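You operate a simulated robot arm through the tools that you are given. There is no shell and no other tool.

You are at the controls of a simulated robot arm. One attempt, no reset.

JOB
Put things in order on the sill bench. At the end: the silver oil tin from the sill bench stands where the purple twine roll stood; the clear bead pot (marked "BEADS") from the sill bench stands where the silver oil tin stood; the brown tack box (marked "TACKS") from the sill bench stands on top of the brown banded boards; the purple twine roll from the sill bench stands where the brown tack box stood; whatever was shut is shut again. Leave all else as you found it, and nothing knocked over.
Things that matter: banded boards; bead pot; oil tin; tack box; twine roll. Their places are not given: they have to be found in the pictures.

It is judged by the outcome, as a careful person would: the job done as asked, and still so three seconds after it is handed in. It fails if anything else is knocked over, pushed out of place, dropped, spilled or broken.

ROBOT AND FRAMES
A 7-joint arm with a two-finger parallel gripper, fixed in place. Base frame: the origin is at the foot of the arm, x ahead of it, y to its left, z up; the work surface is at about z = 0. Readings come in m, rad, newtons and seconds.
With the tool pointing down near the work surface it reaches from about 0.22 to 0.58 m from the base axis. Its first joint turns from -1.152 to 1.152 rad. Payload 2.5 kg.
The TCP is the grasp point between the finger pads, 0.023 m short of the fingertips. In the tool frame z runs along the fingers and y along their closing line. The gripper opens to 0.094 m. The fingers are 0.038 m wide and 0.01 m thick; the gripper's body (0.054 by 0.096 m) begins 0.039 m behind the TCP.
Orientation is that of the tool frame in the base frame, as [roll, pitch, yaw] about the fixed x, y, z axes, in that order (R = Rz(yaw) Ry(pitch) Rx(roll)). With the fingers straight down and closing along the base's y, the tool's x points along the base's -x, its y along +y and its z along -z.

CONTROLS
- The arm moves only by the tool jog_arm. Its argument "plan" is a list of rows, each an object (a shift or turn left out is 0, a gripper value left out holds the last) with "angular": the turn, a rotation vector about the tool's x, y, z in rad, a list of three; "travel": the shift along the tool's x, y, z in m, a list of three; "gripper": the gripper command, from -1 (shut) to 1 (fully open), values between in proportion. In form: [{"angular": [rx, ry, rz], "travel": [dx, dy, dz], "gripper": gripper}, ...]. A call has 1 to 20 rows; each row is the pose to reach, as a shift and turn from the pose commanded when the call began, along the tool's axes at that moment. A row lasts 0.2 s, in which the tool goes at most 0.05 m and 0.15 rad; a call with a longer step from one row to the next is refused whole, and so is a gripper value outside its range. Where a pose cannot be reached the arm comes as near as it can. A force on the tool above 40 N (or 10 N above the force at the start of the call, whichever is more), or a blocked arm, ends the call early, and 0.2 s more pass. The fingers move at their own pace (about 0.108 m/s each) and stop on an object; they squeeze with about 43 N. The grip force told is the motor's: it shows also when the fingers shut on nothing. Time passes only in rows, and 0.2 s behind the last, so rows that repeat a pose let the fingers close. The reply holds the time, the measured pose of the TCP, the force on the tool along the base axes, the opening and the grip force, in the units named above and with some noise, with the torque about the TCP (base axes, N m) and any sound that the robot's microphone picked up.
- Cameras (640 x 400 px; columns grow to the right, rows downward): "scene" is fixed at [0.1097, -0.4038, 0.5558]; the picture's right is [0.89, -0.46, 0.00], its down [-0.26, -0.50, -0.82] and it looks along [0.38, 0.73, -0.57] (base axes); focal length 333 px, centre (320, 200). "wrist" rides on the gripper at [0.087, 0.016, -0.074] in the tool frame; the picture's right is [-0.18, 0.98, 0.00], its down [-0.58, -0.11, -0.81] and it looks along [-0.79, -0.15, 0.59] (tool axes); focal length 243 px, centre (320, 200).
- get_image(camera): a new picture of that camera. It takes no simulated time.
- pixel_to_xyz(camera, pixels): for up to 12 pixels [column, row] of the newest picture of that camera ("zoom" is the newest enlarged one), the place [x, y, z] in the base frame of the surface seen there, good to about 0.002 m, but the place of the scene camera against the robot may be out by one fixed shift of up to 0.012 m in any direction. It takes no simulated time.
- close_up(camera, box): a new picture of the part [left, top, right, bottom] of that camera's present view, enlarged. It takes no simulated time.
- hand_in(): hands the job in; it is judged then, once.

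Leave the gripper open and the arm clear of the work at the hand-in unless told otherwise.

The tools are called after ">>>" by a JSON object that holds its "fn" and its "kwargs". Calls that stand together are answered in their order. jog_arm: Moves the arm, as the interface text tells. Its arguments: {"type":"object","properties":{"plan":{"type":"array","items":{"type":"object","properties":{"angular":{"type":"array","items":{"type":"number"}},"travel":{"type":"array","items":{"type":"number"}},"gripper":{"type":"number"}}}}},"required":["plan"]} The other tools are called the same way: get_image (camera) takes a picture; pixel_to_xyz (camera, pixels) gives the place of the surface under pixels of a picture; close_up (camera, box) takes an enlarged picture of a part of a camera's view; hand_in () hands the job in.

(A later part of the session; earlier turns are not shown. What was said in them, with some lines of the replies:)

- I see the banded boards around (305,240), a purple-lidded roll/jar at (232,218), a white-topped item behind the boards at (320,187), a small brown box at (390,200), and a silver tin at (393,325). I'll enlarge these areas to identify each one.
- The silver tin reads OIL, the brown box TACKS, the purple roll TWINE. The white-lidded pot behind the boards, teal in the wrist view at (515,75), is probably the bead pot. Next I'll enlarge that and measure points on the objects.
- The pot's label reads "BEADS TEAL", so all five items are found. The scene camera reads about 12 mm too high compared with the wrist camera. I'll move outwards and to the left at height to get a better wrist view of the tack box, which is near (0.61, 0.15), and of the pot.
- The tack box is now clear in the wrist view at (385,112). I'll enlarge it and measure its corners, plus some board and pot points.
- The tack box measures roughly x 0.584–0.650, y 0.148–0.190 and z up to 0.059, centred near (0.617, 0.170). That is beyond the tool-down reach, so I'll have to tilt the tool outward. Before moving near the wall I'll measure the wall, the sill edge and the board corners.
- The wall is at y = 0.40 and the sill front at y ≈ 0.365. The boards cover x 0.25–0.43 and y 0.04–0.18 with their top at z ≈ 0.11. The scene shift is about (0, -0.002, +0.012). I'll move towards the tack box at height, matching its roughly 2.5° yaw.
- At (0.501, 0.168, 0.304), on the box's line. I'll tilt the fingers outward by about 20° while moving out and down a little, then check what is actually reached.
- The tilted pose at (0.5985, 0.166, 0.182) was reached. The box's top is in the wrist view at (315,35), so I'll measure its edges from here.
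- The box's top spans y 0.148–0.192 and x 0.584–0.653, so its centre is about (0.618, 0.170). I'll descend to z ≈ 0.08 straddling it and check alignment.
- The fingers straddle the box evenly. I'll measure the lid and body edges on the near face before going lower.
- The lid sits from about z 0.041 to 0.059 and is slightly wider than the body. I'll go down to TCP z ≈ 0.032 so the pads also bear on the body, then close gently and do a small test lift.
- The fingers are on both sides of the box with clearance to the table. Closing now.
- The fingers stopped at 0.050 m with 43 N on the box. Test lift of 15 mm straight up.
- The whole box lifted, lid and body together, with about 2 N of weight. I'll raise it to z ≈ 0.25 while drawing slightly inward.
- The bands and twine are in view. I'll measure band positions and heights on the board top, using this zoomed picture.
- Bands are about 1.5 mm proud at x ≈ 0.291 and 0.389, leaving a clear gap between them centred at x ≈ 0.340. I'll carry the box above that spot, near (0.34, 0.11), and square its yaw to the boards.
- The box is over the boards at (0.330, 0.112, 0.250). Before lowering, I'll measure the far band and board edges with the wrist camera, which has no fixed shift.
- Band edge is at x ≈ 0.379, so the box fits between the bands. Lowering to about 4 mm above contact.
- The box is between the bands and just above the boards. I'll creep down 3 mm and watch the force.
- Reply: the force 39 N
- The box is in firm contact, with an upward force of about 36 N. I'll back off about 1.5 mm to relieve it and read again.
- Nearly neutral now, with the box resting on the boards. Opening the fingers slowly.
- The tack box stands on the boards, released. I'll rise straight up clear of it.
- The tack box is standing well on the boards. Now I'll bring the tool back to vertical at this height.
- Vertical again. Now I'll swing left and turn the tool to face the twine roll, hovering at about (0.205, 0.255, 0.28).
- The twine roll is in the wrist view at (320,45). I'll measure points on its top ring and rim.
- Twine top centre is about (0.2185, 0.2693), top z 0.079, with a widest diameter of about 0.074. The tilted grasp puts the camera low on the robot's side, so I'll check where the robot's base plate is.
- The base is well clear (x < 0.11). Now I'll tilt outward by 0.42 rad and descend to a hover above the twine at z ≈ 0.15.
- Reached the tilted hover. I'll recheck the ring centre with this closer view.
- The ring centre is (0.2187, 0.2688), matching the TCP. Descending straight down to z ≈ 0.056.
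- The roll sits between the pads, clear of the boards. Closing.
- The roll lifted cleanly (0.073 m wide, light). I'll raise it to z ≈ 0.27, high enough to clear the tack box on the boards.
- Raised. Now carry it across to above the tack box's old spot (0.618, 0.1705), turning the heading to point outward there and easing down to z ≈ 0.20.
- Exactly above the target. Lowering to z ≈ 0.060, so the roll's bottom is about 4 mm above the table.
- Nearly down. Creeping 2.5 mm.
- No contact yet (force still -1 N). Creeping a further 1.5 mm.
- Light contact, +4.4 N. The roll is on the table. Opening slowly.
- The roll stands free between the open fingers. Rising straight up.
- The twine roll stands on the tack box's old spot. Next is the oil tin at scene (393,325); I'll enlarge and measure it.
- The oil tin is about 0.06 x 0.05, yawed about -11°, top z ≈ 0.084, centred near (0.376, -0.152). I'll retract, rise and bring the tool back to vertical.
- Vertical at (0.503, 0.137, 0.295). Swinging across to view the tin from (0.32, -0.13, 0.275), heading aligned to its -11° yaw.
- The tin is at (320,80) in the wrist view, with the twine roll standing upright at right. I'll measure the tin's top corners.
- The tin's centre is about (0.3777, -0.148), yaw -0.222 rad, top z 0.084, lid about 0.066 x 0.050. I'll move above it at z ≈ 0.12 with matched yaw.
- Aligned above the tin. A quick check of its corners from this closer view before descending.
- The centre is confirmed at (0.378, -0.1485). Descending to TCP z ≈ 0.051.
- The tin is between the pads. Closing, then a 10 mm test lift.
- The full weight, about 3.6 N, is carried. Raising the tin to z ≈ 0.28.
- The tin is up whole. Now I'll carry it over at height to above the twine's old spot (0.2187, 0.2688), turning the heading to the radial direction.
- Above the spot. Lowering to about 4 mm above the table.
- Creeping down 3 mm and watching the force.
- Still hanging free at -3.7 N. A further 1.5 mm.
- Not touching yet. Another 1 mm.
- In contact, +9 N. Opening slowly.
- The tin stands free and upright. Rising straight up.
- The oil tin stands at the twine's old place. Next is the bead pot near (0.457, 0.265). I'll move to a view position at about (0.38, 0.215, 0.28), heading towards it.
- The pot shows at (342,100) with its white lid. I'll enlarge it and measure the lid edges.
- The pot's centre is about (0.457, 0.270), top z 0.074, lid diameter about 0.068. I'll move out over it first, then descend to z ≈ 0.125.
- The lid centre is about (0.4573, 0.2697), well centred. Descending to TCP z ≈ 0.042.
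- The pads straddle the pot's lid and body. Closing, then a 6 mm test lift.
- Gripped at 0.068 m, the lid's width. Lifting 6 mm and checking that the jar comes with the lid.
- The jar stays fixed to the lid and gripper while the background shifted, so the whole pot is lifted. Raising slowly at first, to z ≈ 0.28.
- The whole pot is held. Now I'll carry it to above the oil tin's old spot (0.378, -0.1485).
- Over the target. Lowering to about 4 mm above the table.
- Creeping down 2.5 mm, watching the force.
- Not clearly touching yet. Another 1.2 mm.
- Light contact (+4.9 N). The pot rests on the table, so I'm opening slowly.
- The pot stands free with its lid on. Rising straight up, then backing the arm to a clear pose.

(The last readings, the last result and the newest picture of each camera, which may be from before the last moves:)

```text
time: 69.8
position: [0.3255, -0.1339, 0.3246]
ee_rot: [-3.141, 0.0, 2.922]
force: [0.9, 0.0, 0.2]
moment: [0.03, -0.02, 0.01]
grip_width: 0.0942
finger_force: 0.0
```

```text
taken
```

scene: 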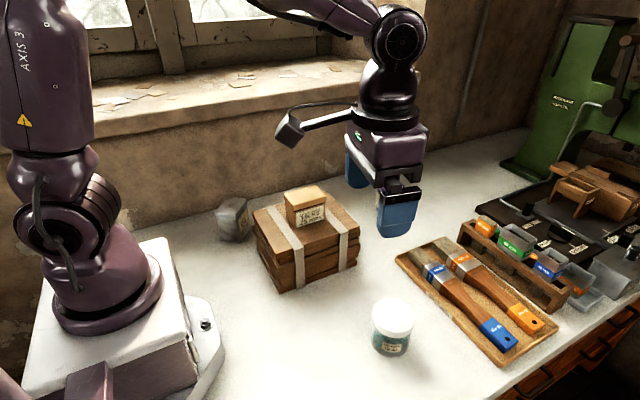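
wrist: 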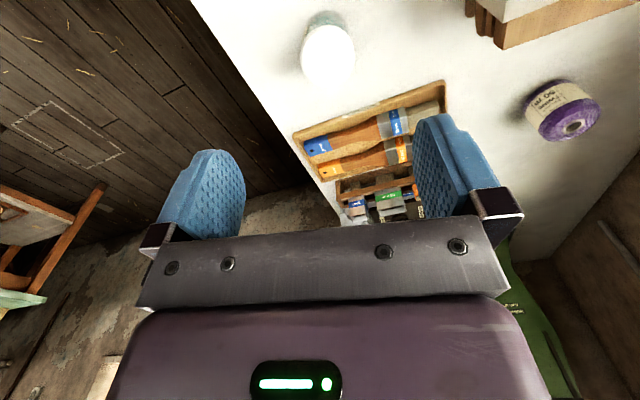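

All four items are in place. I'll verify with close-ups and measurements before handing in.

>>> {"fn": "close_up", "kwargs": {"camera": "scene", "box": [190, 160, 350, 290]}}

>>> {"fn": "close_up", "kwargs": {"camera": "scene", "box": [340, 160, 560, 370]}}

>>> {"fn": "pixel_to_xyz", "kwargs": {"camera": "scene", "pixels": [[234, 208], [304, 197], [393, 313], [390, 187], [254, 211], [327, 193], [358, 227], [278, 252]]}}

>>> {"fn": "pixel_to_xyz", "kwargs": {"camera": "wrist", "pixels": [[327, 55], [303, 55], [352, 52], [326, 30], [330, 82], [572, 127]]}}

```text
3.08 times, centred on (270, 225) of scene
```

zoom: 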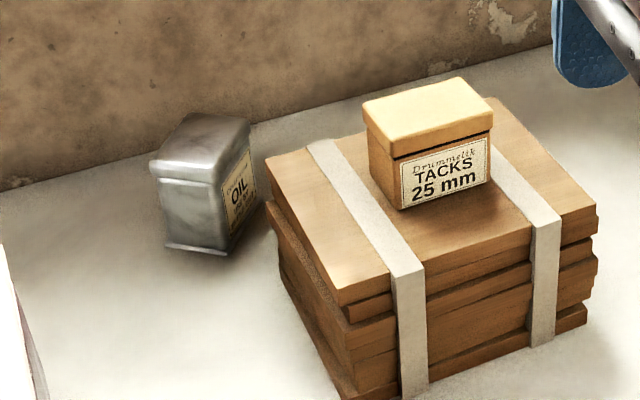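

```text
1.90 times, centred on (450, 265) of scene
```

zoom: 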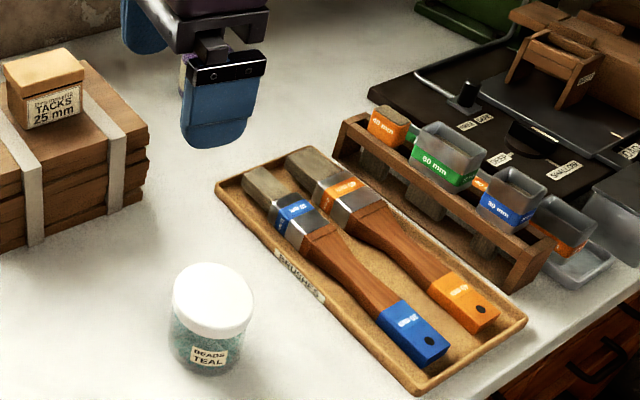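

```text
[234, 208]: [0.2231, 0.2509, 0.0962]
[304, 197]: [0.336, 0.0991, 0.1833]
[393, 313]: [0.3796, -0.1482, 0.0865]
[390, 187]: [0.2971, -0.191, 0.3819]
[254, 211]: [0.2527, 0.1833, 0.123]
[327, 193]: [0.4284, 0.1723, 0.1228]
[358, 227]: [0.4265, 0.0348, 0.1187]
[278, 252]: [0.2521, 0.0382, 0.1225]
```

```text
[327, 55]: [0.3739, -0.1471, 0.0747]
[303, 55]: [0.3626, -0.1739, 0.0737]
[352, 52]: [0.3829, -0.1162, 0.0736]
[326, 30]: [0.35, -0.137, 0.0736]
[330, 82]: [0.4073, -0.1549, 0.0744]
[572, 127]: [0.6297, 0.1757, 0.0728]
```

The pot centre reads about (0.378, -0.146) and the lids are shut. The tack box is square on the boards, and the boards haven't moved. I'll return the arm to its start pose, out of the way, and take a last look at the twine.

>>> {"fn": "jog_arm", "kwargs": {"plan": [{"travel": [0.0104, 0.0345, 0], "angular": [0, 0, -0.055], "gripper": 1}, {"travel": [0.0208, 0.069, 0], "angular": [0, 0, -0.11]}, {"travel": [0.0312, 0.1035, 0], "angular": [0, 0, -0.165]}, {"travel": [0.0416, 0.138, 0], "angular": [0, 0, -0.22]}, {"travel": [0.0416, 0.138, 0], "angular": [0, 0, -0.22]}]}}

>>> {"fn": "get_image", "kwargs": {"camera": "scene"}}

>>> {"fn": "close_up", "kwargs": {"camera": "scene", "box": [330, 150, 450, 240]}}

```text
time: 71.0
position: [0.3155, 0.0067, 0.3256]
ee_rot: [3.14, 0.002, 3.142]
force: [-0.5, 0.0, 0.6]
moment: [0.0, 0.02, 0.01]
grip_width: 0.094
finger_force: 0.0
```

```text
taken
```

scene: 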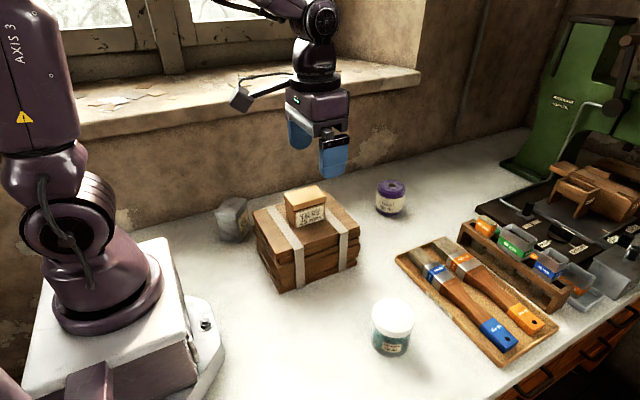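

```text
4.44 times, centred on (390, 195) of scene
```

zoom: 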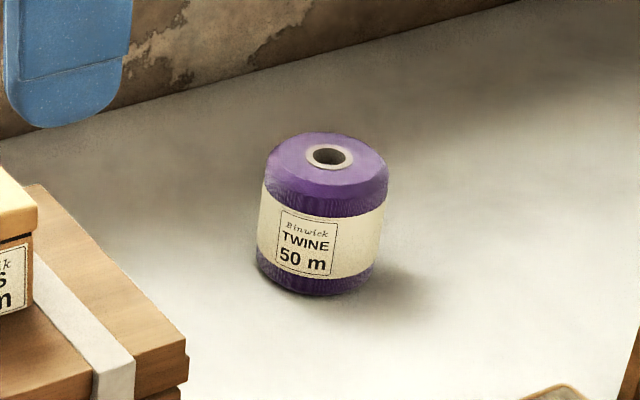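

Everything is upright and in its place: the oil tin at the twine's spot, the bead pot at the tin's spot, the tack box on the boards, and the twine at the tack box's spot. The lids are shut, the gripper is open and the arm is clear. Handing in.

>>> {"fn": "hand_in", "kwargs": {}}

```text
The job is handed in.
```

I finished the job and handed it in; the tool confirmed the hand-in but gave no verdict. In the last pictures all four items stand upright in their new places:

| Item | Now stands |
|---|---|
| Silver oil tin | where the purple twine roll stood |
| Clear bead pot | where the oil tin stood |
| Brown tack box | on top of the banded boards, between the two bands |
| Purple twine roll | where the tack box stood |

- **Accuracy:** going by the last readings, the tin, pot and twine roll are within a few millimetres of the old positions. The tin and the pot face a different way from before.
- **Lids:** the tack box, oil tin and bead pot stayed shut throughout.
- **Everything else:** the boards did not move, and I saw nothing else knocked or shifted.
- **Contact force:** setting the tack box down pressed on the boards with about 36 N for a moment before I eased off. It did no visible harm.

The arm is back at its start pose with the gripper open.
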